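You operate a simulated robot arm through the tools that you are given. There is no shell and no other tool.

You run a simulated robot arm. Do the job below in one go: nothing can be reset, and whatever is moved stays where it is left.

## Task
Wind the blue thread across at speed 3, then lift the yellow lever and switch the winder off.
Fine: switch on and put the lever down first; let it run till it stops. Where these are worked on the way, their far stop is far enough and under half their travel is too little: yellow lever.

It is judged by the outcome, as a careful person would: the job done as asked, and still so three seconds after it is handed in. It fails if anything else is knocked over, pushed out of place, dropped, spilled or broken.

## Robot
A 7-joint arm with a three-finger gripper, fixed in place. Base frame: the origin is at the foot of the arm, x ahead of it, y to its left, z up; the work surface is at about z = 0.88. Readings come in m, degrees, newtons and seconds.
Its first joint turns from -166.0 to 166.0 degrees. Payload 2.69 kg.
The tool frame sits at the grasp point between the pads (the TCP): z along the fingers, y along the line on which they close. The tips reach 0.03 m beyond it. The gripper opens to 0.128 m. The gripper's body begins 0.117 m behind the TCP.
Orientation is told as [roll, pitch, yaw] about the base's x, y, z axes, in that order, counted from this pose: with the fingers straight down and closing along the base's y, the tool's x points along the base's -x, its y along +y and its z along -z.

## Interface
- The arm moves only by the tool arm_command. Its argument "commands" is a list of rows, each a list of 2 entries, a list of its own where there are three numbers: the shift along the tool's x, y, z in m, then the turn, a rotation vector about the tool's x, y, z in rad. In form: [[[x, y, z], [rx, ry, rz]], ...]. A call has 1 to 20 rows; each row shifts and turns the commanded pose from where the row before left it, along the tool's axes as they then stand. "grip" is the gripper command, from -1 (shut) to 1 (fully open), values between in proportion, set as the call begins (left out, the last holds). A row lasts 0.2 s, in which the tool goes at most 0.05 m and 8.6 degrees; a call with a longer step from one row to the next is refused whole, and so is a gripper value outside its range. Where a pose cannot be reached the arm comes as near as it can. A force on the tool above 90 N (or 10 N above the force at the start of the call, whichever is more), or a blocked arm, ends the call early, and 0.2 s more pass. Each finger halts on what it meets, pressing with about 45 N; the grip force reading is that of the motor and also rises with nothing between the fingers. The clock runs only during rows and for 0.2 s after the last one: add rows that do not move to give the fingers time. It gives the time, the measured TCP pose, the force on the tool (base axes), the opening and the grip force at its end, in the units of the frame above (readings bear some noise), with the torque about the TCP (base axes, N m) and any sound that the robot's microphone picked up.
- Cameras (640 x 400 px; columns grow to the right, rows downward): "scene" is fixed at [0.2196, 0.6512, 1.6712]; the picture's right is [-0.58, -0.82, 0.00], its down [-0.60, 0.42, -0.68] and it looks along [0.56, -0.39, -0.73] (base axes); focal length 357 px, centre (320, 200). "wrist" rides on the gripper at [0.058, 0.054, -0.131] in the tool frame; the picture's right is [-0.68, 0.74, 0.00], its down [-0.62, -0.57, -0.55] and it looks along [-0.40, -0.37, 0.84] (tool axes); focal length 234 px, centre (320, 200). There is no depth. A picture from a camera that has moved, and an enlarged one, comes with that camera's place and axes in the base frame and with its lens.
- grab_frame(camera): a new picture of that camera. No time passes.
- move_column(by): slides the trunk up (or, below 0, down) by that many m; the arm rides with it, the base frame stays. It gives what a move gives, with no picture.
- inspect(camera, box): a new picture of the part [left, top, right, bottom] of that camera's present view, enlarged. No time passes.
- sign_off(): hands the job in; it is judged then, once.

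Nothing tells you positions but the pictures and the camera data. Unless the task says otherwise, let go and move clear before handing in.

The tools are called after "Emit:" as a command line: name --argument value ..., lists and objects as JSON in quotes. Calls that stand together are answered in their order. arm_command: Moves the arm, as the interface text tells. Its arguments: {"type":"object","properties":{"commands":{"type":"array"},"grip":{"type":"number"}},"required":["commands"]} The other tools are called the same way: move_column (by) slides the trunk up or down; grab_frame (camera) takes a picture; inspect (camera, box) takes an enlarged picture of a part of a camera's view; sign_off () hands the job in.

At the start:

```text
time: 0.0
position: [0.5861, 0.1912, 1.2893]
ee_rot: [0.1, 0.0, 0.0]
force: [0.2, 0.5, -0.4]
moment: [-0.03, -0.01, -0.03]
finger_gap: 0.128
finger_force: 0.0
trunk travel left (down, up): [-0.15, 0.2]
```

scene: 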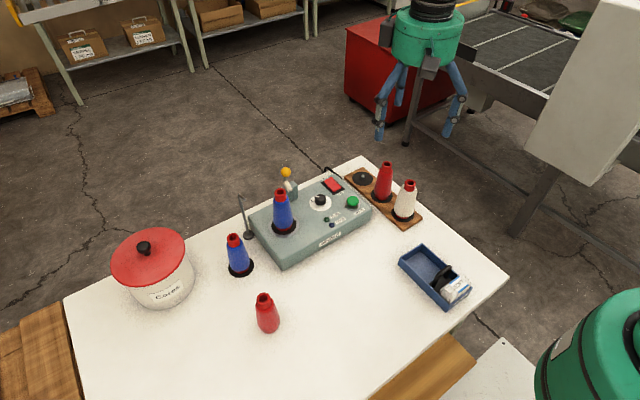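
wrist: 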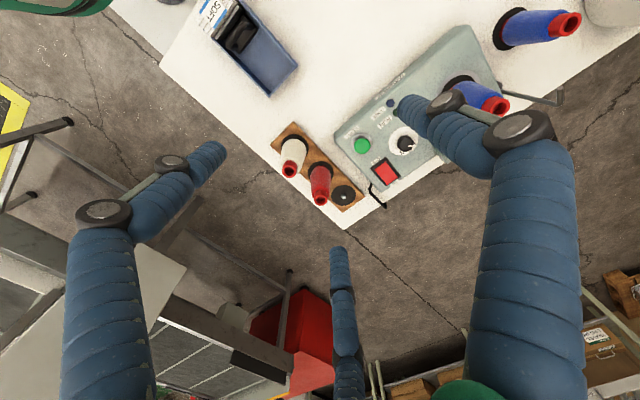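

I see a winder box with a blue cone on it, a knob, a red switch, a green button and a yellow-ended lever. I'll look closer before moving anything.

Emit:
inspect --camera "scene" --box '[220, 150, 380, 280]'

Emit:
inspect --camera "scene" --box '[300, 160, 380, 250]'

Emit:
inspect --camera "wrist" --box '[320, 0, 600, 210]'

Emit:
inspect --camera "scene" --box '[220, 155, 310, 245]'

```text
3.08 times, centred on (300, 215) of scene
camera zoom: at [0.2196, 0.6512, 1.6712], right [-0.58, -0.82, 0.0], down [-0.6, 0.42, -0.68], along [0.56, -0.39, -0.73], focal length 1097 px, centre (382, 154)
```

zoom: 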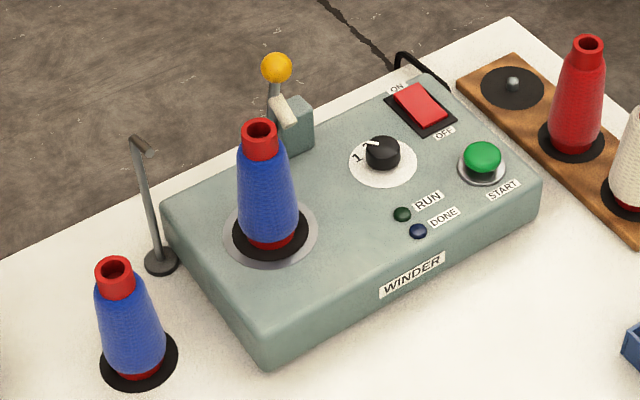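

```text
4.44 times, centred on (340, 205) of scene
camera zoom: at [0.2196, 0.6512, 1.6712], right [-0.58, -0.82, 0.0], down [-0.6, 0.42, -0.68], along [0.56, -0.39, -0.73], focal length 1585 px, centre (231, 178)
```

zoom: 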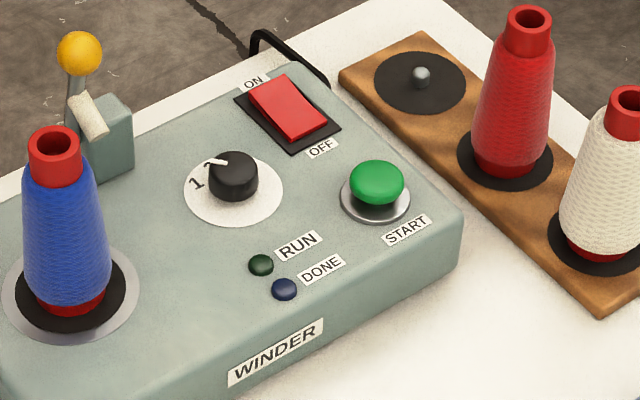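

```text
1.90 times, centred on (460, 105) of wrist
camera zoom: at [0.5283, 0.2438, 1.4219], right [0.68, 0.74, 0.0], down [0.62, -0.57, 0.55], along [0.4, -0.37, -0.84], focal length 446 px, centre (53, 381)
```

zoom: 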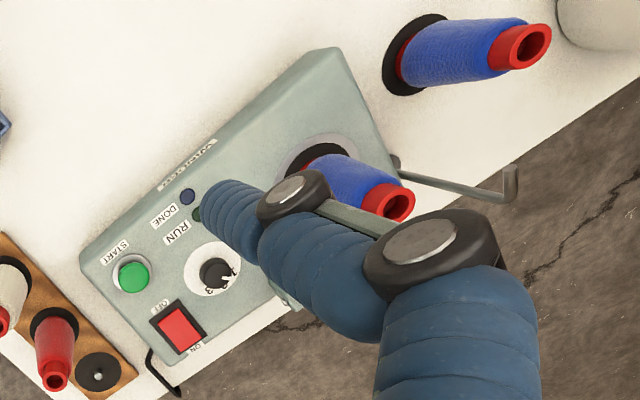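

```text
4.44 times, centred on (265, 200) of scene
camera zoom: at [0.2196, 0.6512, 1.6712], right [-0.58, -0.82, 0.0], down [-0.6, 0.42, -0.68], along [0.56, -0.39, -0.73], focal length 1585 px, centre (564, 200)
```

zoom: 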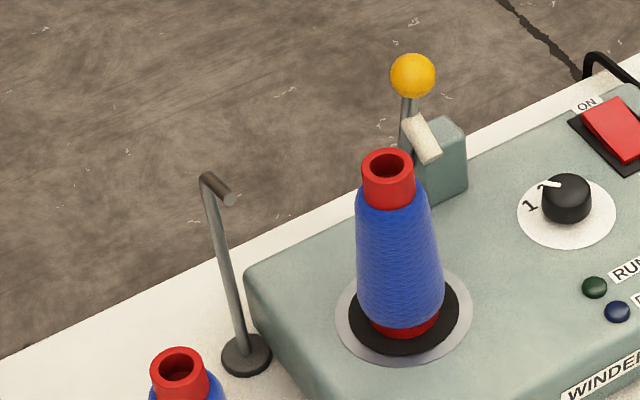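

The layout matters: which cone feeds, which one takes up, and whether the loose red one is an empty tube. I'll look closely at those.

Emit:
inspect --camera "scene" --box '[210, 220, 310, 345]'

Emit:
inspect --camera "scene" --box '[335, 155, 435, 235]'

Emit:
inspect --camera "scene" --box '[385, 230, 485, 320]'

Emit:
inspect --camera "wrist" --box '[360, 100, 440, 190]'

Emit:
inspect --camera "scene" --box '[100, 215, 210, 320]'

```text
3.20 times, centred on (260, 282) of scene
camera zoom: at [0.2196, 0.6512, 1.6712], right [-0.58, -0.82, 0.0], down [-0.6, 0.42, -0.68], along [0.56, -0.39, -0.73], focal length 1141 px, centre (512, -64)
```

zoom: 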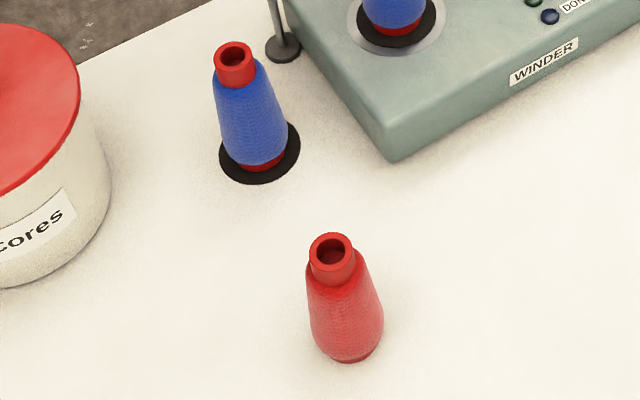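

```text
5.00 times, centred on (385, 195) of scene
camera zoom: at [0.2196, 0.6512, 1.6712], right [-0.58, -0.82, 0.0], down [-0.6, 0.42, -0.68], along [0.56, -0.39, -0.73], focal length 1783 px, centre (-5, 225)
```

zoom: 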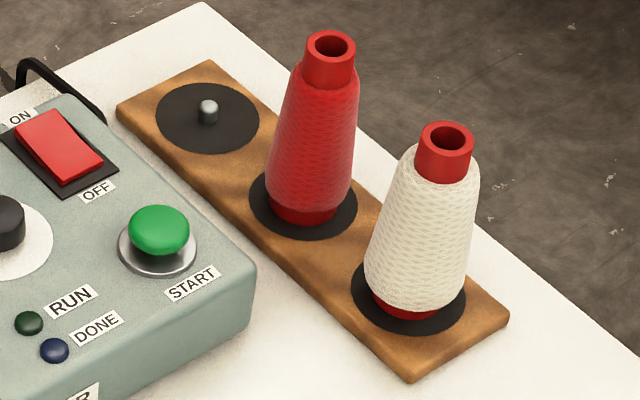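

```text
4.44 times, centred on (435, 275) of scene
camera zoom: at [0.2196, 0.6512, 1.6712], right [-0.58, -0.82, 0.0], down [-0.6, 0.42, -0.68], along [0.56, -0.39, -0.73], focal length 1585 px, centre (-191, -133)
```

zoom: 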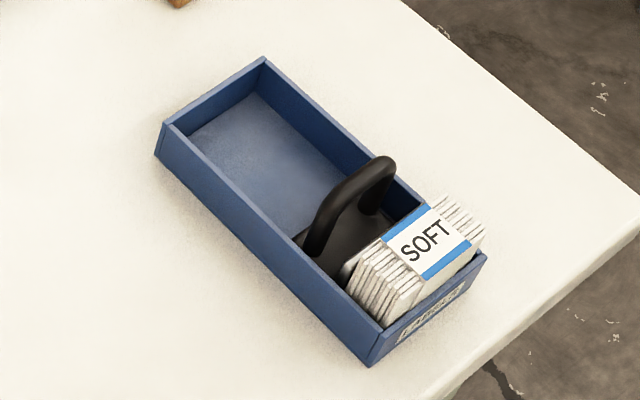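

```text
4.44 times, centred on (400, 145) of wrist
camera zoom: at [0.5283, 0.2438, 1.4219], right [0.68, 0.74, 0.0], down [0.62, -0.57, 0.55], along [0.4, -0.37, -0.84], focal length 1041 px, centre (-36, 444)
```

zoom: 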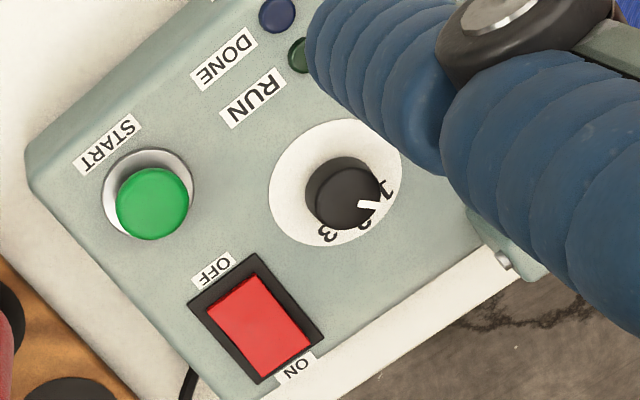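

```text
3.81 times, centred on (155, 268) of scene
camera zoom: at [0.2196, 0.6512, 1.6712], right [-0.58, -0.82, 0.0], down [-0.6, 0.42, -0.68], along [0.56, -0.39, -0.73], focal length 1358 px, centre (949, -57)
```

zoom: 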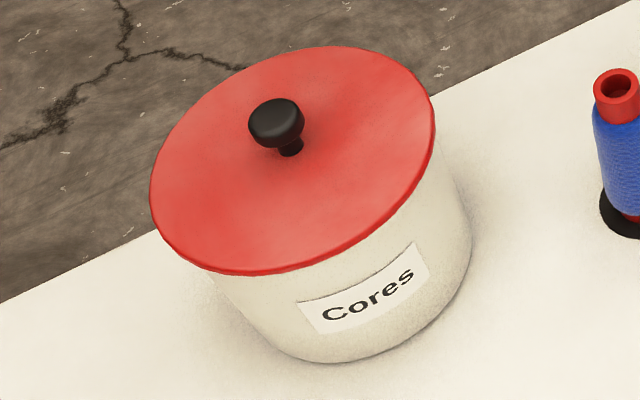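

The winder front faces the robot and the box spans about x 0.67–0.84, y 0.17–0.46. Next I'll look at the gripper and move a little nearer for a better view.

Emit:
inspect --camera "scene" --box '[340, 0, 500, 150]'

Emit:
arm_command --commands '[[[0, 0, 0.04], [0, 0, 0]], [[0, 0, 0.04], [0, 0, 0]], [[0, 0, 0.04], [0, 0, 0]]]' --grip -1

```text
2.67 times, centred on (420, 75) of scene
camera zoom: at [0.2196, 0.6512, 1.6712], right [-0.58, -0.82, 0.0], down [-0.6, 0.42, -0.68], along [0.56, -0.39, -0.73], focal length 951 px, centre (53, 533)
```

zoom: 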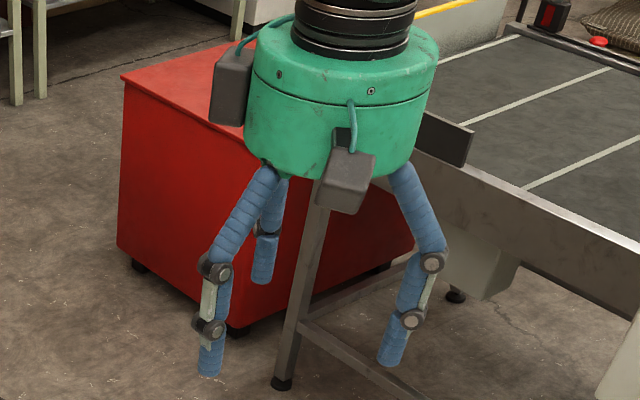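

```text
time: 0.8
position: [0.585, 0.1915, 1.1737]
ee_rot: [0.1, -0.1, 0.1]
force: [0.8, -0.3, 0.2]
moment: [0.0, -0.02, 0.02]
finger_gap: 0.002
finger_force: 32.0
trunk travel left (down, up): [-0.15, 0.2]
```

The gripper is closed and lower now. I'll take new pictures from here.

Emit:
grab_frame --camera "wrist"

Emit:
grab_frame --camera "scene"

```text
taken
camera wrist: at [0.5278, 0.2446, 1.3055], right [0.68, 0.74, 0.0], down [0.62, -0.57, 0.55], along [0.41, -0.37, -0.84], focal length 234 px, centre (320, 200)
```

wrist: 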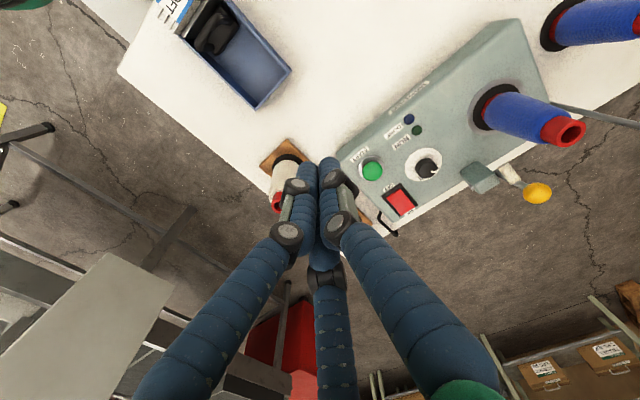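

```text
taken
```

scene: 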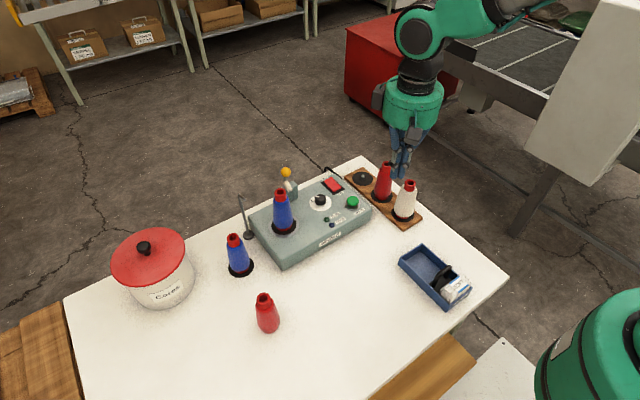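

Emit:
inspect --camera "wrist" --box '[340, 100, 480, 230]'

Emit:
inspect --camera "wrist" --box '[440, 60, 600, 220]'

Emit:
inspect --camera "wrist" --box '[240, 110, 400, 290]'

```text
3.08 times, centred on (410, 165) of wrist
camera zoom: at [0.5278, 0.2446, 1.3055], right [0.68, 0.74, 0.0], down [0.62, -0.57, 0.55], along [0.41, -0.37, -0.84], focal length 720 px, centre (43, 308)
```

zoom: 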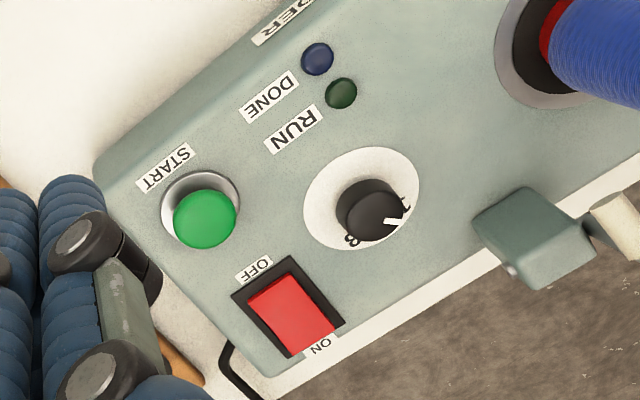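

```text
2.50 times, centred on (520, 140) of wrist
camera zoom: at [0.5278, 0.2446, 1.3055], right [0.68, 0.74, 0.0], down [0.62, -0.57, 0.55], along [0.41, -0.37, -0.84], focal length 585 px, centre (-180, 350)
```

zoom: 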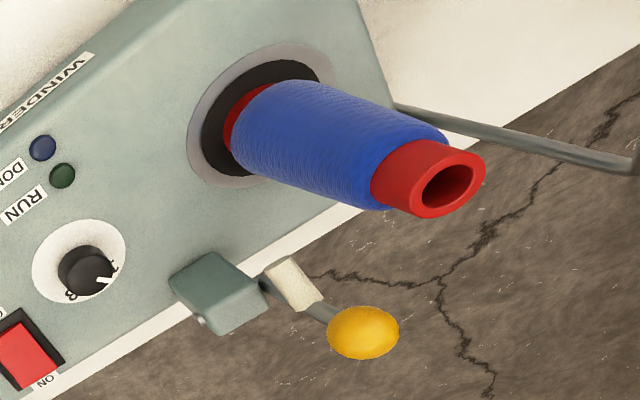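

```text
2.22 times, centred on (320, 200) of wrist
camera zoom: at [0.5278, 0.2446, 1.3055], right [0.68, 0.74, 0.0], down [0.62, -0.57, 0.55], along [0.41, -0.37, -0.84], focal length 520 px, centre (320, 200)
```

zoom: 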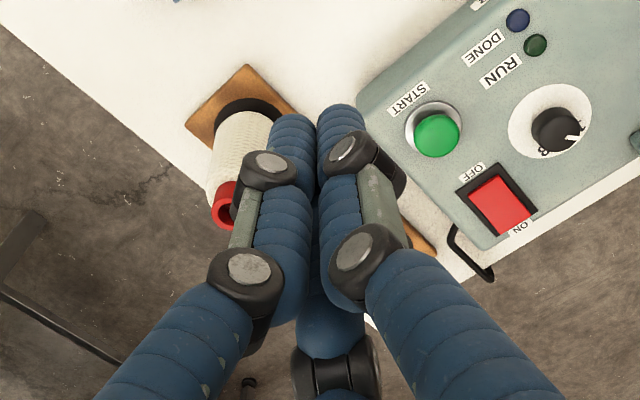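

The lever's pivot axis runs along y on a block at about (0.82, 0.32). The yellow ball stands up at about (0.82, 0.34, 1.06), beside the cone on the spindle. I'll turn the wrist a quarter turn to see the lever, dial and cones from another side.

Emit:
arm_command --commands '[[[0, 0, 0], [0, 0, -0.1428]], [[0, 0, 0], [0, 0, -0.1428]], [[0, 0, 0], [0, 0, -0.1428]], [[0, 0, 0], [0, 0, -0.1428]], [[0, 0, 0], [0, 0, -0.1428]], [[0, 0, 0], [0, 0, -0.1428]], [[0, 0, 0], [0, 0, -0.1428]], [[0, 0, 0], [0, 0, -0.1428]], [[0, 0, 0], [0, 0, -0.1428]], [[0, 0, 0], [0, 0, -0.1428]], [[0, 0, 0], [0, 0, -0.1428]]]'

Emit:
grab_frame --camera "wrist"

```text
time: 3.2
position: [0.5863, 0.1912, 1.1705]
ee_rot: [0.0, 0.0, 90.2]
force: [-0.5, 0.2, 0.6]
moment: [0.01, -0.04, -0.01]
finger_gap: 0.0022
finger_force: 31.9
trunk travel left (down, up): [-0.15, 0.2]
```

```text
taken
camera wrist: at [0.5339, 0.1323, 1.302], right [-0.74, 0.67, 0.0], down [0.56, 0.62, 0.55], along [0.37, 0.4, -0.84], focal length 234 px, centre (320, 200)
```

wrist: 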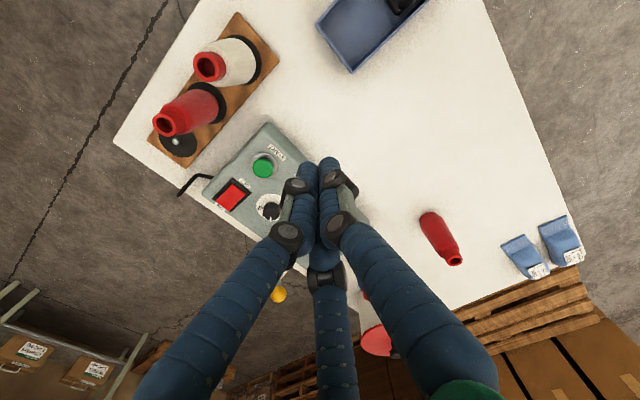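

I'll slide to the left (+y) so the winder and cones come into the clear part of the wrist picture.

Emit:
arm_command --commands '[[[-0.0433, 0, 0], [0, 0, 0]], [[-0.0433, 0, 0], [0, 0, 0]], [[-0.0433, 0, 0], [0, 0, 0]], [[-0.0433, 0, 0], [0, 0, 0]], [[-0.0433, 0, 0], [0, 0, 0]], [[-0.0433, 0, 0], [0, 0, 0]]]'

Emit:
grab_frame --camera "wrist"

Emit:
inspect --camera "wrist" --box '[70, 100, 270, 230]'

```text
time: 4.6
position: [0.585, 0.4501, 1.1713]
ee_rot: [0.0, -0.1, 89.9]
force: [-0.2, -0.6, -0.2]
moment: [0.04, -0.02, -0.01]
finger_gap: 0.0019
finger_force: 31.0
trunk travel left (down, up): [-0.15, 0.2]
```

```text
taken
camera wrist: at [0.5325, 0.3909, 1.3036], right [-0.74, 0.68, 0.0], down [0.57, 0.62, 0.55], along [0.37, 0.4, -0.84], focal length 234 px, centre (320, 200)
```

wrist: 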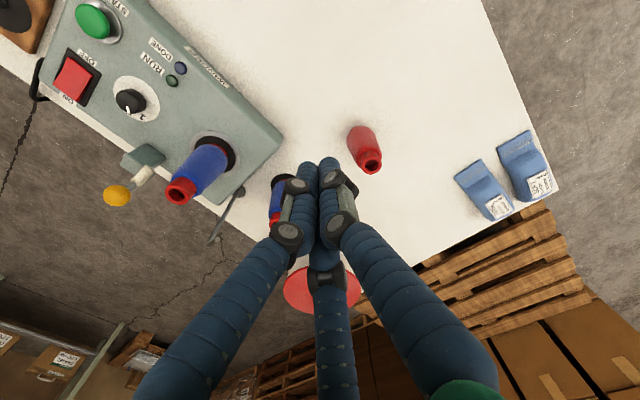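

```text
3.08 times, centred on (170, 165) of wrist
camera zoom: at [0.5325, 0.3909, 1.3036], right [-0.74, 0.68, 0.0], down [0.57, 0.62, 0.55], along [0.37, 0.4, -0.84], focal length 720 px, centre (782, 308)
```

zoom: 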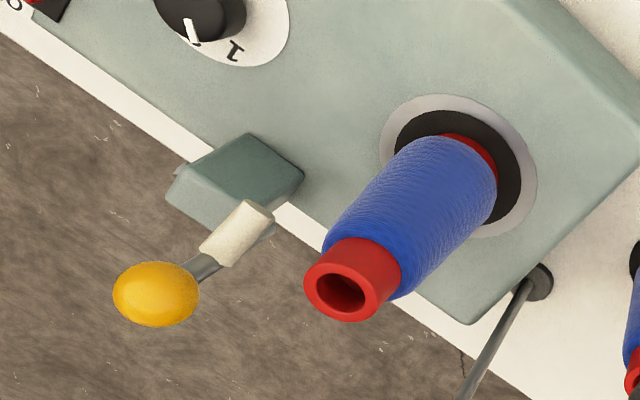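

Emit:
arm_command --commands '[[[-0.045, 0, 0], [0, 0, 0]], [[-0.045, 0, 0], [0, 0, 0]], [[-0.045, 0, 0], [0, 0, 0]], [[-0.045, 0, 0], [0, 0, 0]]]'

Emit:
grab_frame --camera "wrist"

Emit:
inspect --camera "wrist" --box '[90, 100, 290, 225]'

Emit:
inspect --camera "wrist" --box '[200, 20, 360, 140]'

```text
time: 5.6
position: [0.583, 0.6328, 1.1705]
ee_rot: [0.0, 0.0, 90.0]
force: [-0.4, -1.0, 0.0]
moment: [0.03, -0.01, -0.03]
finger_gap: 0.0018
finger_force: 31.1
trunk travel left (down, up): [-0.15, 0.2]
```

```text
taken
camera wrist: at [0.5301, 0.5735, 1.302], right [-0.74, 0.68, 0.0], down [0.57, 0.62, 0.55], along [0.37, 0.4, -0.84], focal length 234 px, centre (320, 200)
```

wrist: 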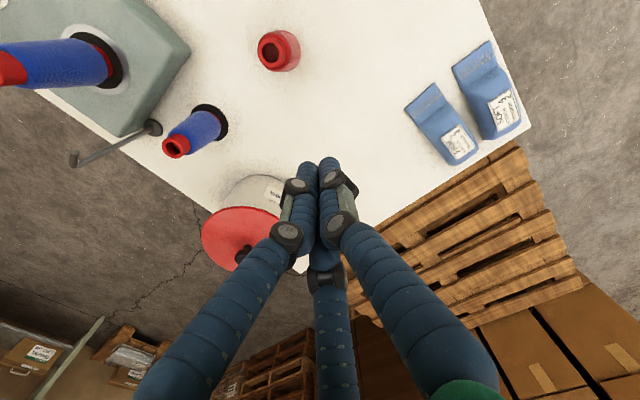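

```text
3.20 times, centred on (190, 162) of wrist
camera zoom: at [0.5301, 0.5735, 1.302], right [-0.74, 0.68, 0.0], down [0.57, 0.62, 0.55], along [0.37, 0.4, -0.84], focal length 749 px, centre (736, 320)
```

zoom: 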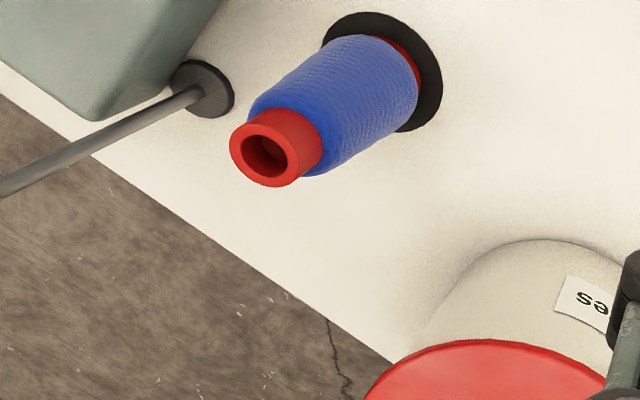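

```text
3.33 times, centred on (280, 80) of wrist
camera zoom: at [0.5301, 0.5735, 1.302], right [-0.74, 0.68, 0.0], down [0.57, 0.62, 0.55], along [0.37, 0.4, -0.84], focal length 781 px, centre (453, 600)
```

zoom: 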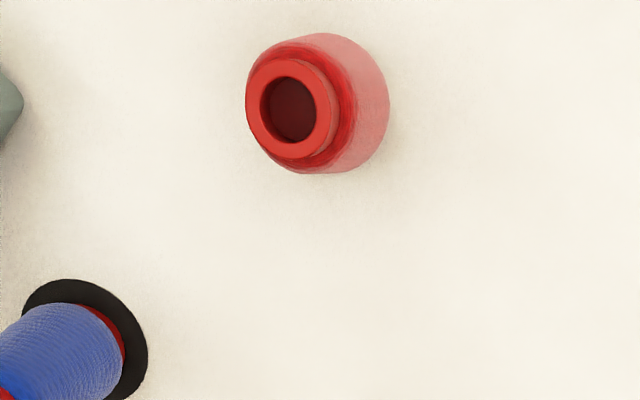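

Both blue cones are already loaded, feed on the left and take-up on the spindle, so I leave them alone. Next I'll turn back to yaw 0 and get close above the dial to read the speed pointer.

Emit:
arm_command --commands '[[[0.045, 0, 0], [0, 0, 0.1428]], [[0.045, 0, 0], [0, 0, 0.1428]], [[0.045, 0, 0], [0, 0, 0.1428]], [[0.035, 0.02, 0], [0, 0, 0.1428]], [[0.03, 0.025, 0], [0, 0, 0.1428]], [[0.02, 0.03, 0], [0, 0, 0.1428]], [[0, 0, 0], [0, 0, 0.1428]], [[0, 0, 0], [0, 0, 0.1428]], [[0, 0, 0], [0, 0, 0.1428]], [[0, 0, 0], [0, 0, 0.1428]], [[0, 0, 0], [0, 0, 0.1428]]]'

```text
time: 8.0
position: [0.4603, 0.4666, 1.1702]
ee_rot: [0.1, 0.0, -0.1]
force: [-0.3, 0.1, -0.7]
moment: [0.02, -0.02, 0.02]
finger_gap: 0.0022
finger_force: 31.5
trunk travel left (down, up): [-0.15, 0.2]
```

Emit:
arm_command --commands '[[[-0.0315, -0.0319, 0], [0, 0, 0]], [[-0.0315, -0.0319, 0], [0, 0, 0]], [[-0.0315, -0.0319, 0], [0, 0, 0]], [[-0.0315, -0.0319, 0], [0, 0, 0]], [[-0.0315, -0.0319, 0], [0, 0, 0]], [[-0.0315, -0.0319, 0], [0, 0, 0]], [[-0.0315, -0.0319, 0], [0, 0, 0]], [[-0.0315, -0.0319, 0], [0, 0, 0]], [[-0.0315, -0.0319, 0], [0, 0, 0]], [[0, 0, 0.04], [0, 0, 0]], [[0, 0, 0.03], [0, 0, 0]]]'

Emit:
grab_frame --camera "wrist"

Emit:
inspect --camera "wrist" --box '[330, 40, 470, 180]'

```text
time: 10.4
position: [0.7444, 0.1824, 1.0987]
ee_rot: [0.0, 0.0, 0.2]
force: [0.2, -0.7, 0.8]
moment: [-0.03, -0.01, 0.02]
finger_gap: 0.0018
finger_force: 31.5
trunk travel left (down, up): [-0.15, 0.2]
```

```text
taken
camera wrist: at [0.6861, 0.2347, 1.2306], right [0.68, 0.74, 0.0], down [0.62, -0.56, 0.55], along [0.4, -0.37, -0.84], focal length 234 px, centre (320, 200)
```

wrist: 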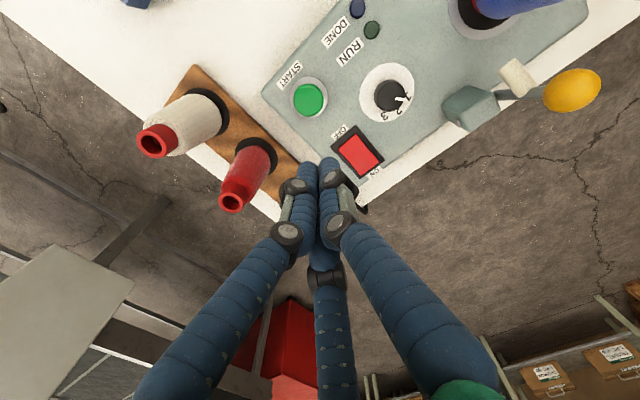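

```text
2.86 times, centred on (400, 110) of wrist
camera zoom: at [0.6861, 0.2347, 1.2306], right [0.68, 0.74, 0.0], down [0.62, -0.56, 0.55], along [0.4, -0.37, -0.84], focal length 669 px, centre (91, 457)
```

zoom: 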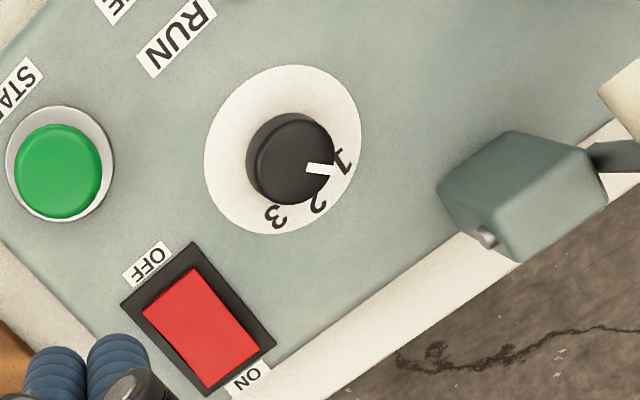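

The dial reads 1 at about +39°, 2 straight back and 3 at about −41°, and the pointer is on 1. The knob is at about (0.769, 0.2605) with its top near z 0.96. I'll go above it with the wrist turned +40° and the fingers part open.

Emit:
arm_command --commands '[[[-0.0123, 0.039, 0], [0, 0, 0]], [[-0.0123, 0.039, 0], [0, 0, 0]], [[0, 0, 0], [0, 0, -0.1396]], [[0, 0, 0], [0, 0, -0.1396]], [[0, 0, 0], [0, 0, -0.1396]], [[0, 0, 0], [0, 0, -0.1396]], [[0, 0, 0], [0, 0, -0.1396]], [[0, 0, 0.04], [0, 0, 0]]]' --grip -0.1

Emit:
grab_frame --camera "wrist"

Emit:
inspect --camera "scene" --box '[260, 130, 400, 240]'

```text
time: 12.2
position: [0.7691, 0.2577, 1.0619]
ee_rot: [0.0, -0.1, 40.1]
force: [0.5, -0.3, -0.4]
moment: [-0.01, -0.02, -0.03]
finger_gap: 0.0575
finger_force: 0.0
trunk travel left (down, up): [-0.15, 0.2]
```

```text
taken
camera wrist: at [0.6904, 0.2604, 1.1922], right [0.04, 1.0, 0.0], down [0.83, -0.04, 0.55], along [0.55, -0.02, -0.84], focal length 234 px, centre (320, 200)
```

wrist: 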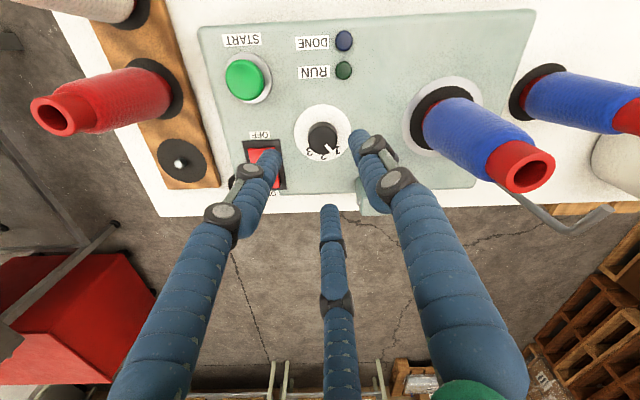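

```text
3.64 times, centred on (330, 185) of scene
camera zoom: at [0.2196, 0.6512, 1.6712], right [-0.58, -0.82, 0.0], down [-0.6, 0.42, -0.68], along [0.56, -0.39, -0.73], focal length 1297 px, centre (284, 254)
```

zoom: 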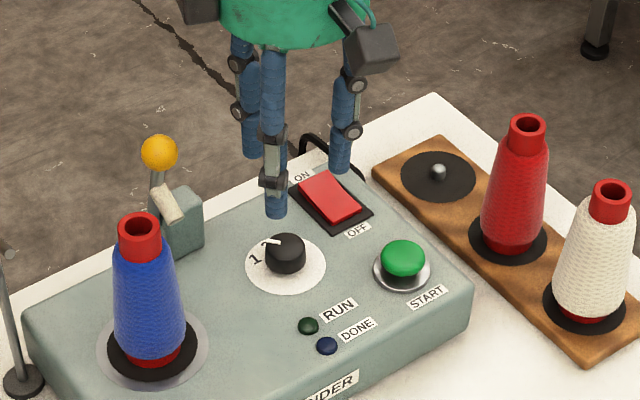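

The knob is centred beneath the gripper. I'll correct y by 3 mm and descend to the knob.

Emit:
arm_command --commands '[[[-0.0017, 0.0021, 0.03], [0, 0, 0]], [[0, 0, 0.03], [0, 0, 0]], [[0, 0, 0.02], [0, 0, 0]], [[0, 0, 0.004], [0, 0, 0]]]'

Emit:
grab_frame --camera "wrist"

Emit:
inspect --camera "scene" --box '[260, 130, 400, 240]'

```text
time: 13.2
position: [0.7687, 0.2604, 0.9758]
ee_rot: [0.1, 0.0, 40.1]
force: [0.8, 1.1, 0.1]
moment: [-0.03, 0.01, -0.03]
finger_gap: 0.0575
finger_force: 0.1
trunk travel left (down, up): [-0.15, 0.2]
```

```text
taken
camera wrist: at [0.6901, 0.2639, 1.1073], right [0.04, 1.0, 0.0], down [0.84, -0.04, 0.55], along [0.55, -0.02, -0.84], focal length 234 px, centre (320, 200)
```

wrist: 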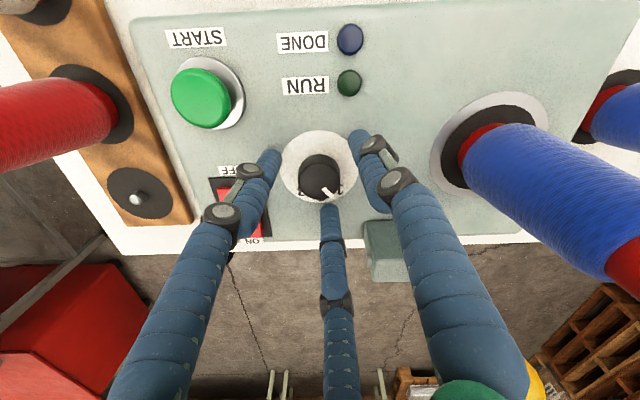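

```text
3.64 times, centred on (330, 185) of scene
camera zoom: at [0.2196, 0.6512, 1.6712], right [-0.58, -0.82, 0.0], down [-0.6, 0.42, -0.68], along [0.56, -0.39, -0.73], focal length 1297 px, centre (284, 254)
```

zoom: 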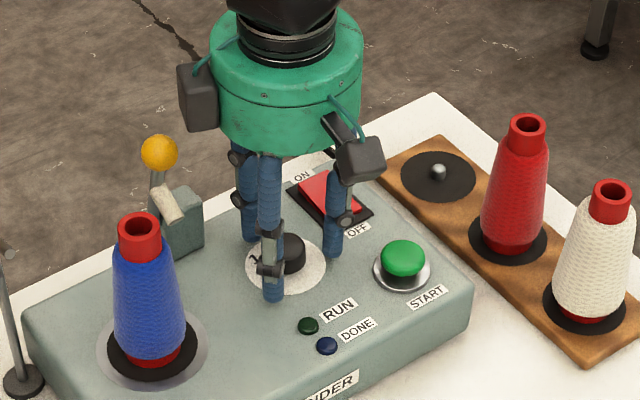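

The fingers surround the knob with room on all sides. Closing on it now.

Emit:
arm_command --commands '[[[0, 0, 0], [0, 0, 0]], [[0, 0, 0], [0, 0, 0]], [[0, 0, 0], [0, 0, 0]]]' --grip -1

```text
time: 14.0
position: [0.7683, 0.2621, 0.9759]
ee_rot: [0.0, 0.1, 40.1]
force: [12.0, -4.0, -1.1]
moment: [-0.16, -0.46, 0.01]
finger_gap: 0.0308
finger_force: 45.0
trunk travel left (down, up): [-0.15, 0.2]
```

I have the knob, and the opening matches its 31 mm width. Turning it clockwise by about 79° toward 3.

Emit:
arm_command --commands '[[[0, -0.001, 0], [0, 0, 0.1379]], [[0, 0, 0], [0, 0, 0.1379]], [[0, 0, 0], [0, 0, 0.1379]], [[0, 0, 0], [0, 0, 0.1379]], [[0, 0, 0], [0, 0, 0.1379]], [[0, 0, 0], [0, 0, 0.1379]], [[0, 0, 0], [0, 0, 0.1379]], [[0, 0, 0], [0, 0, 0.1379]], [[0, 0, 0], [0, 0, 0.1379]], [[0, 0, 0], [0, 0, 0.1379]]]'

Emit:
grab_frame --camera "wrist"

Emit:
inspect --camera "scene" --box '[260, 130, 400, 240]'

```text
time: 16.2
position: [0.7706, 0.2599, 0.9763]
ee_rot: [0.0, 0.0, -39.1]
force: [6.1, 10.8, -3.8]
moment: [0.27, -0.23, 0.02]
finger_gap: 0.0307
finger_force: 44.7
trunk travel left (down, up): [-0.15, 0.2]
```

```text
taken
camera wrist: at [0.7593, 0.3385, 1.1074], right [0.99, 0.15, 0.0], down [0.12, -0.83, 0.55], along [0.08, -0.54, -0.84], focal length 234 px, centre (320, 200)
```

wrist: 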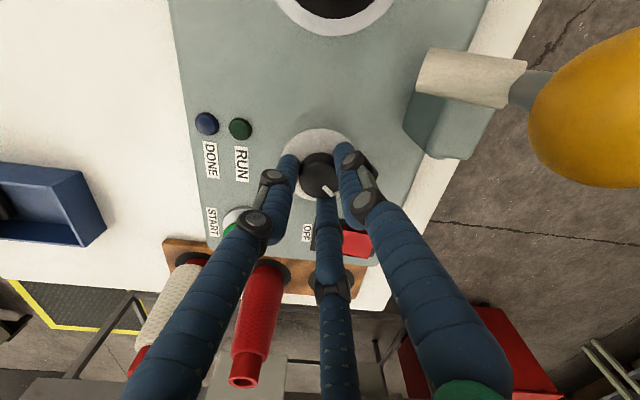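

```text
3.64 times, centred on (330, 185) of scene
camera zoom: at [0.2196, 0.6512, 1.6712], right [-0.58, -0.82, 0.0], down [-0.6, 0.42, -0.68], along [0.56, -0.39, -0.73], focal length 1297 px, centre (284, 254)
```

zoom: 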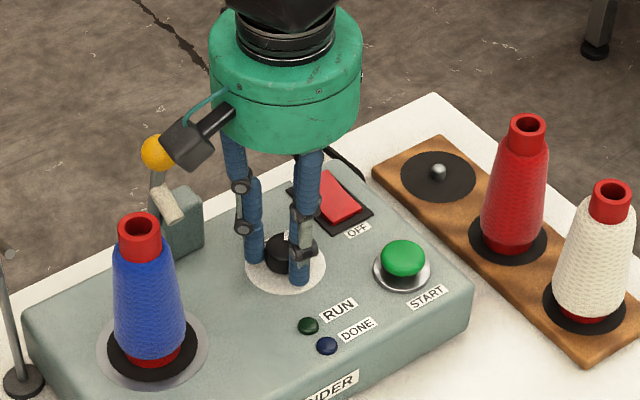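

The knob turned with the gripper. I'll open, lift away and read the dial.

Emit:
arm_command --commands '[[[0, 0, 0], [0, 0, 0]], [[0, 0, 0], [0, 0, 0]]]' --grip -0.1

Emit:
arm_command --commands '[[[0, 0, -0.04], [0, 0, 0]], [[0, 0, -0.04], [0, 0, 0]], [[0, 0, -0.03], [0, 0, 0]]]'

Emit:
grab_frame --camera "wrist"

Emit:
inspect --camera "wrist" --box '[270, 90, 410, 210]'

Emit:
inspect --camera "scene" --box '[290, 165, 380, 235]'

```text
time: 16.8
position: [0.7692, 0.2594, 0.9754]
ee_rot: [0.0, 0.0, -38.9]
force: [-0.4, -0.5, -0.1]
moment: [-0.07, -0.01, 0.01]
finger_gap: 0.0575
finger_force: 0.0
trunk travel left (down, up): [-0.15, 0.2]
```

```text
time: 17.6
position: [0.7704, 0.2595, 1.0876]
ee_rot: [-0.1, 0.1, -39.0]
force: [-0.3, 0.6, -0.3]
moment: [-0.01, 0.0, -0.03]
finger_gap: 0.0575
finger_force: 0.1
trunk travel left (down, up): [-0.15, 0.2]
```

```text
taken
camera wrist: at [0.76, 0.3382, 1.2192], right [0.99, 0.15, 0.0], down [0.12, -0.83, 0.55], along [0.08, -0.54, -0.84], focal length 234 px, centre (320, 200)
```

wrist: 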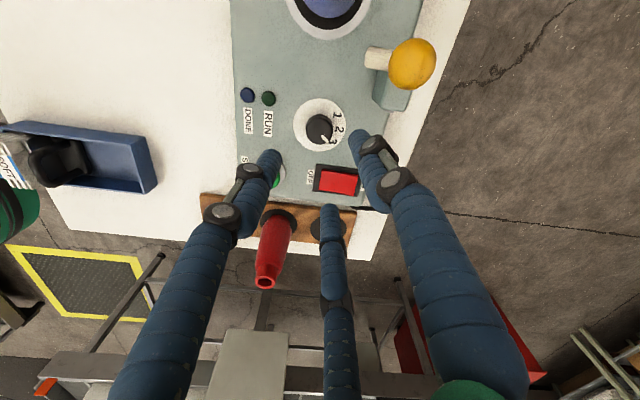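

```text
3.33 times, centred on (340, 150) of wrist
camera zoom: at [0.76, 0.3382, 1.2192], right [0.99, 0.15, 0.0], down [0.12, -0.83, 0.55], along [0.08, -0.54, -0.84], focal length 781 px, centre (253, 367)
```

zoom: 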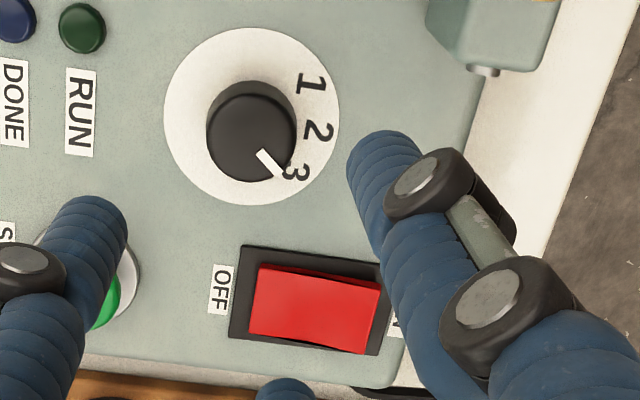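

```text
5.71 times, centred on (335, 200) of scene
camera zoom: at [0.2196, 0.6512, 1.6712], right [-0.58, -0.82, 0.0], down [-0.6, 0.42, -0.68], along [0.56, -0.39, -0.73], focal length 2037 px, centre (234, 200)
```

zoom: 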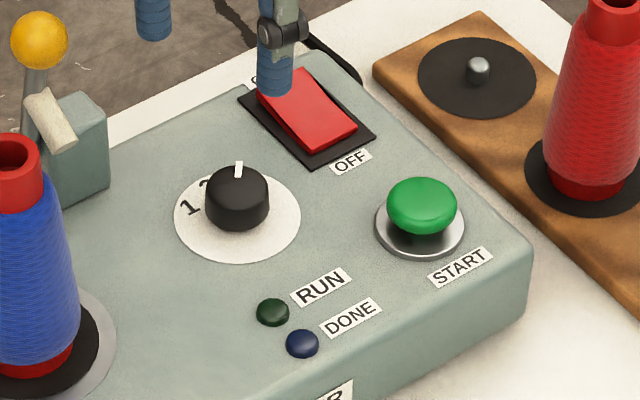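

The pointer now sits on 3. Next is the ON end of the rocker at about (0.817, 0.194). I'll close the fingers and square the wrist above it.

Emit:
arm_command --commands '[[[0, 0, 0], [0, 0, -0.1361]], [[0, 0, 0], [0, 0, -0.1361]], [[0, 0, 0], [0, 0, -0.1361]], [[0, 0, 0], [0, 0, -0.1361]], [[0, 0, 0], [0, 0, -0.1361]], [[0, -0.04, 0], [0, 0, 0]], [[0, -0.0255, 0], [0, 0, 0]]]' --grip -1

Emit:
grab_frame --camera "wrist"

Emit:
inspect --camera "wrist" --box '[300, 80, 440, 210]'

Emit:
inspect --camera "scene" --box '[290, 155, 390, 235]'

```text
time: 19.2
position: [0.771, 0.196, 1.0866]
ee_rot: [0.0, 0.0, 0.1]
force: [-0.8, 0.1, -0.1]
moment: [0.06, 0.03, -0.01]
finger_gap: 0.0021
finger_force: 31.7
trunk travel left (down, up): [-0.15, 0.2]
```

```text
taken
camera wrist: at [0.7128, 0.2475, 1.2182], right [0.68, 0.74, 0.0], down [0.62, -0.56, 0.55], along [0.4, -0.37, -0.84], focal length 234 px, centre (320, 200)
```

wrist: 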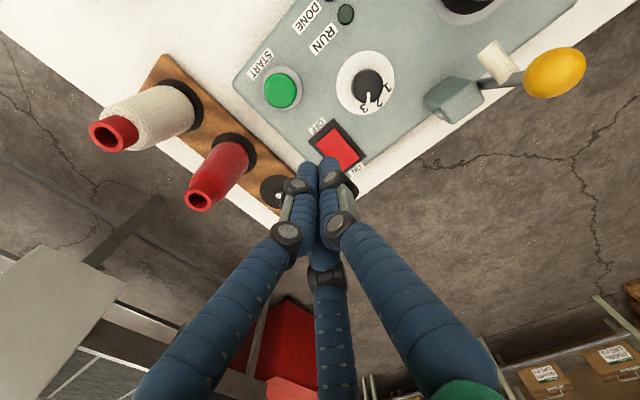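

```text
3.08 times, centred on (370, 145) of wrist
camera zoom: at [0.7128, 0.2475, 1.2182], right [0.68, 0.74, 0.0], down [0.62, -0.56, 0.55], along [0.4, -0.37, -0.84], focal length 720 px, centre (166, 369)
```

zoom: 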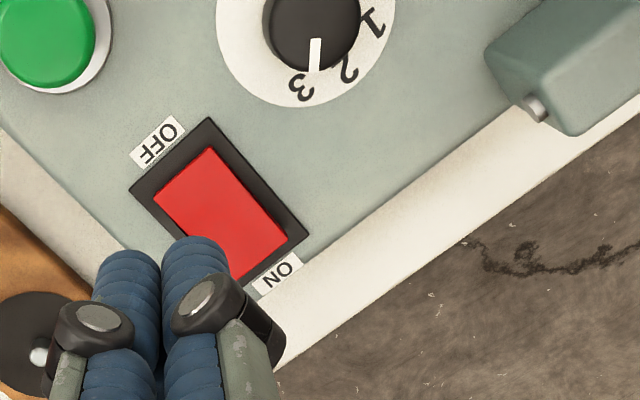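

```text
5.00 times, centred on (340, 195) of scene
camera zoom: at [0.2196, 0.6512, 1.6712], right [-0.58, -0.82, 0.0], down [-0.6, 0.42, -0.68], along [0.56, -0.39, -0.73], focal length 1783 px, centre (220, 225)
```

zoom: 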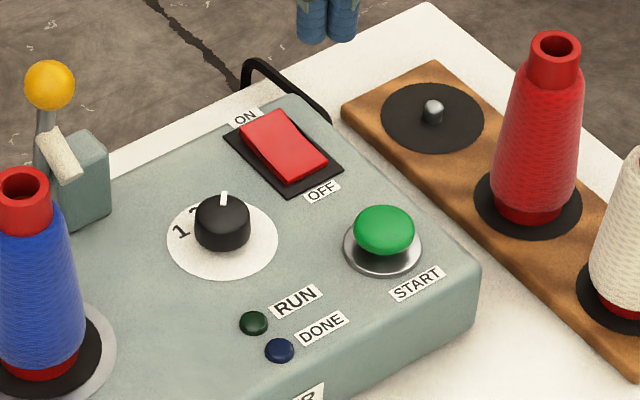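

The pointer is squarely on 3. I'll move over the rocker's ON end and come down close to it.

Emit:
arm_command --commands '[[[-0.045, -0.002, 0], [0, 0, 0]], [[0, 0, 0.04], [0, 0, 0]], [[0, 0, 0.04], [0, 0, 0]], [[0, 0, 0.014], [0, 0, 0]]]'

Emit:
grab_frame --camera "wrist"

Emit:
inspect --camera "scene" --box '[290, 155, 390, 235]'

```text
time: 20.2
position: [0.8176, 0.1941, 0.9895]
ee_rot: [0.0, -0.1, 0.2]
force: [0.5, 0.8, 0.0]
moment: [-0.01, 0.01, -0.03]
finger_gap: 0.0021
finger_force: 31.2
trunk travel left (down, up): [-0.15, 0.2]
```

```text
taken
camera wrist: at [0.7588, 0.2472, 1.1215], right [0.68, 0.74, 0.0], down [0.62, -0.56, 0.55], along [0.4, -0.37, -0.84], focal length 234 px, centre (320, 200)
```

wrist: 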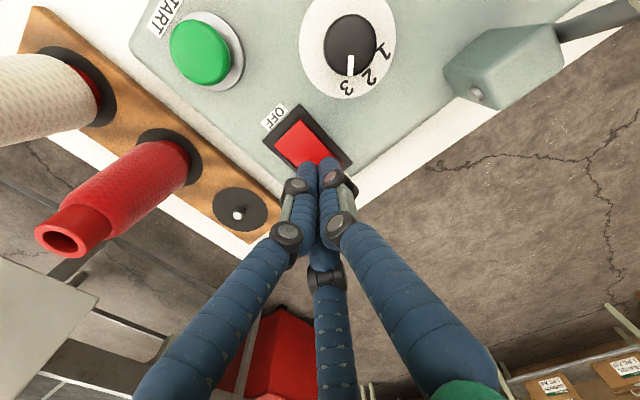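

```text
5.00 times, centred on (340, 195) of scene
camera zoom: at [0.2196, 0.6512, 1.6712], right [-0.58, -0.82, 0.0], down [-0.6, 0.42, -0.68], along [0.56, -0.39, -0.73], focal length 1783 px, centre (220, 225)
```

zoom: 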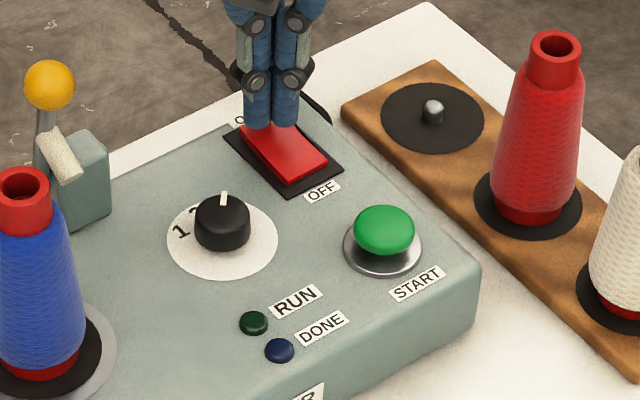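

The fingertips are right over the ON end. I'll press down in small steps and watch the force.

Emit:
arm_command --commands '[[[0, 0, 0.003], [0, 0, 0]], [[0, 0, 0.003], [0, 0, 0]], [[0, 0, 0.002], [0, 0, 0]]]'

```text
time: 21.0
position: [0.8143, 0.1927, 0.9828]
ee_rot: [-0.1, -0.1, 0.1]
force: [0.0, -0.2, -1.3]
moment: [0.04, 0.01, -0.02]
finger_gap: 0.0022
finger_force: 31.9
trunk travel left (down, up): [-0.15, 0.2]
```

Emit:
arm_command --commands '[[[0, 0, 0.003], [0, 0, 0]], [[0, 0, 0.003], [0, 0, 0]]]'

```text
time: 21.6
position: [0.8142, 0.1933, 0.978]
ee_rot: [-0.1, 0.0, 0.0]
force: [0.6, -0.2, 0.1]
moment: [0.02, 0.0, 0.01]
finger_gap: 0.0022
finger_force: 32.0
trunk travel left (down, up): [-0.15, 0.2]
```

Emit:
arm_command --commands '[[[0, 0, 0.003], [0, 0, 0]], [[0, 0, 0.003], [0, 0, 0]]]'

Emit:
inspect --camera "scene" --box '[310, 160, 370, 210]'

```text
time: 22.2
position: [0.8141, 0.1923, 0.9764]
ee_rot: [0.1, -0.3, 0.1]
force: [-10.9, 0.7, 30.8]
moment: [-0.18, 0.62, -0.03]
finger_gap: 0.0061
finger_force: 31.2
trunk travel left (down, up): [-0.15, 0.2]
```

```text
8.00 times, centred on (340, 185) of scene
camera zoom: at [0.2196, 0.6512, 1.6712], right [-0.58, -0.82, 0.0], down [-0.6, 0.42, -0.68], along [0.56, -0.39, -0.73], focal length 2852 px, centre (160, 320)
```

zoom: 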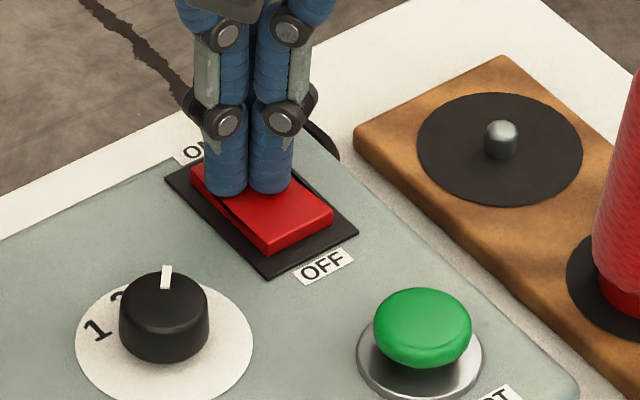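

The rocker resisted at about 31 N and its OFF end now looks raised. I'll lift off and check.

Emit:
arm_command --commands '[[[0, 0, -0.01], [0, 0, 0]], [[0, 0, -0.04], [0, 0, 0]], [[0.04, 0, -0.03], [0, 0, 0]]]'

Emit:
inspect --camera "scene" --box '[300, 160, 380, 220]'

Emit:
inspect --camera "wrist" --box '[280, 60, 420, 210]'

```text
time: 23.0
position: [0.7712, 0.1933, 1.0514]
ee_rot: [0.0, 0.1, 0.0]
force: [0.5, 0.0, 0.0]
moment: [0.01, 0.04, -0.02]
finger_gap: 0.0023
finger_force: 31.6
trunk travel left (down, up): [-0.15, 0.2]
```

```text
6.67 times, centred on (340, 190) of scene
camera zoom: at [0.2196, 0.6512, 1.6712], right [-0.58, -0.82, 0.0], down [-0.6, 0.42, -0.68], along [0.56, -0.39, -0.73], focal length 2377 px, centre (187, 267)
```

zoom: 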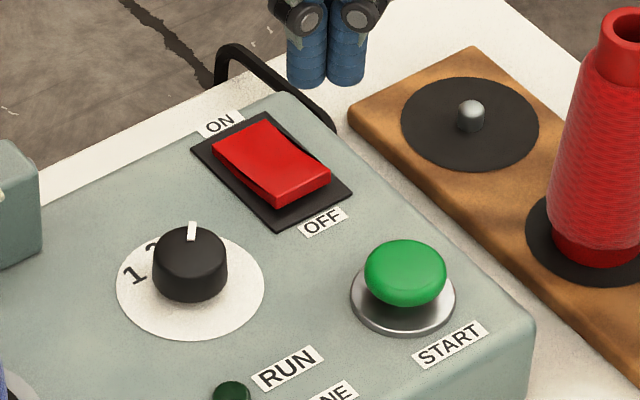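

```text
2.67 times, centred on (350, 135) of wrist
camera zoom: at [0.7146, 0.2459, 1.183], right [0.68, 0.74, 0.0], down [0.62, -0.57, 0.55], along [0.4, -0.37, -0.84], focal length 624 px, centre (240, 373)
```

zoom: 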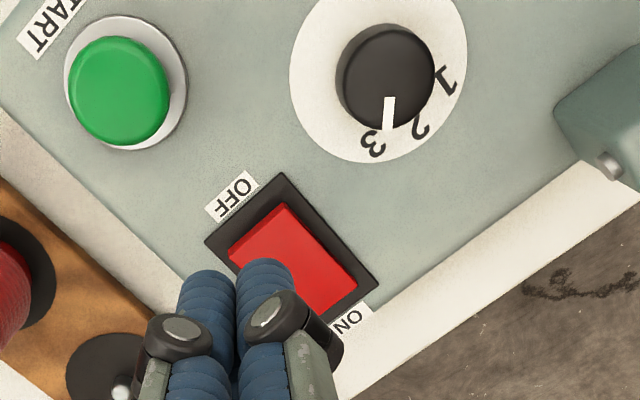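

The OFF end is now clearly the raised one, so the switch is ON. Next is the yellow lever: it pivots about y on the block and should swing down toward the robot. I'll go over and down behind its ball.

Emit:
arm_command --commands '[[[-0.02, 0.02, -0.04], [0, 0, 0]], [[-0.02, 0.02, -0.04], [0, 0, 0]], [[-0.03, 0.03, -0.02], [0, 0, 0]], [[-0.022, 0.035, 0], [0, 0, 0]], [[0, 0.035, 0], [0, 0, 0]], [[0, 0, 0.04], [0, 0, 0]]]'

Emit:
grab_frame --camera "wrist"

Emit:
inspect --camera "scene" --box '[230, 110, 350, 240]'

```text
time: 24.4
position: [0.8648, 0.3332, 1.1115]
ee_rot: [0.0, -0.1, 0.0]
force: [-1.2, 0.1, 0.6]
moment: [-0.01, -0.05, -0.02]
finger_gap: 0.0023
finger_force: 31.5
trunk travel left (down, up): [-0.15, 0.2]
```

```text
taken
camera wrist: at [0.8073, 0.3856, 1.2427], right [0.68, 0.74, 0.0], down [0.62, -0.56, 0.55], along [0.41, -0.37, -0.84], focal length 234 px, centre (320, 200)
```

wrist: 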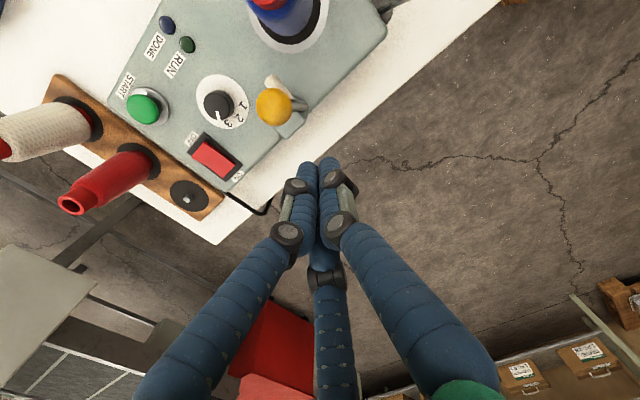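

```text
3.08 times, centred on (290, 175) of scene
camera zoom: at [0.2196, 0.6512, 1.6712], right [-0.58, -0.82, 0.0], down [-0.6, 0.42, -0.68], along [0.56, -0.39, -0.73], focal length 1097 px, centre (412, 277)
```

zoom: 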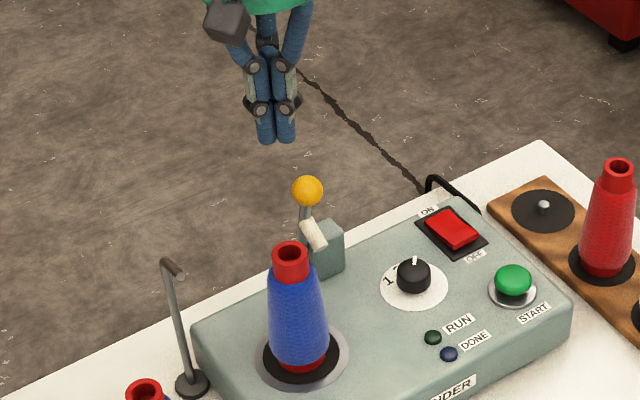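

Emit:
inspect --camera "wrist" --box '[190, 20, 350, 190]'

```text
2.35 times, centred on (270, 105) of wrist
camera zoom: at [0.8073, 0.3856, 1.2427], right [0.68, 0.74, 0.0], down [0.62, -0.56, 0.55], along [0.41, -0.37, -0.84], focal length 551 px, centre (438, 424)
```

zoom: 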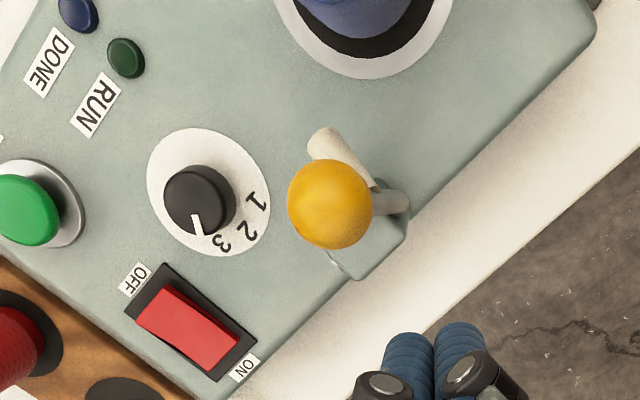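

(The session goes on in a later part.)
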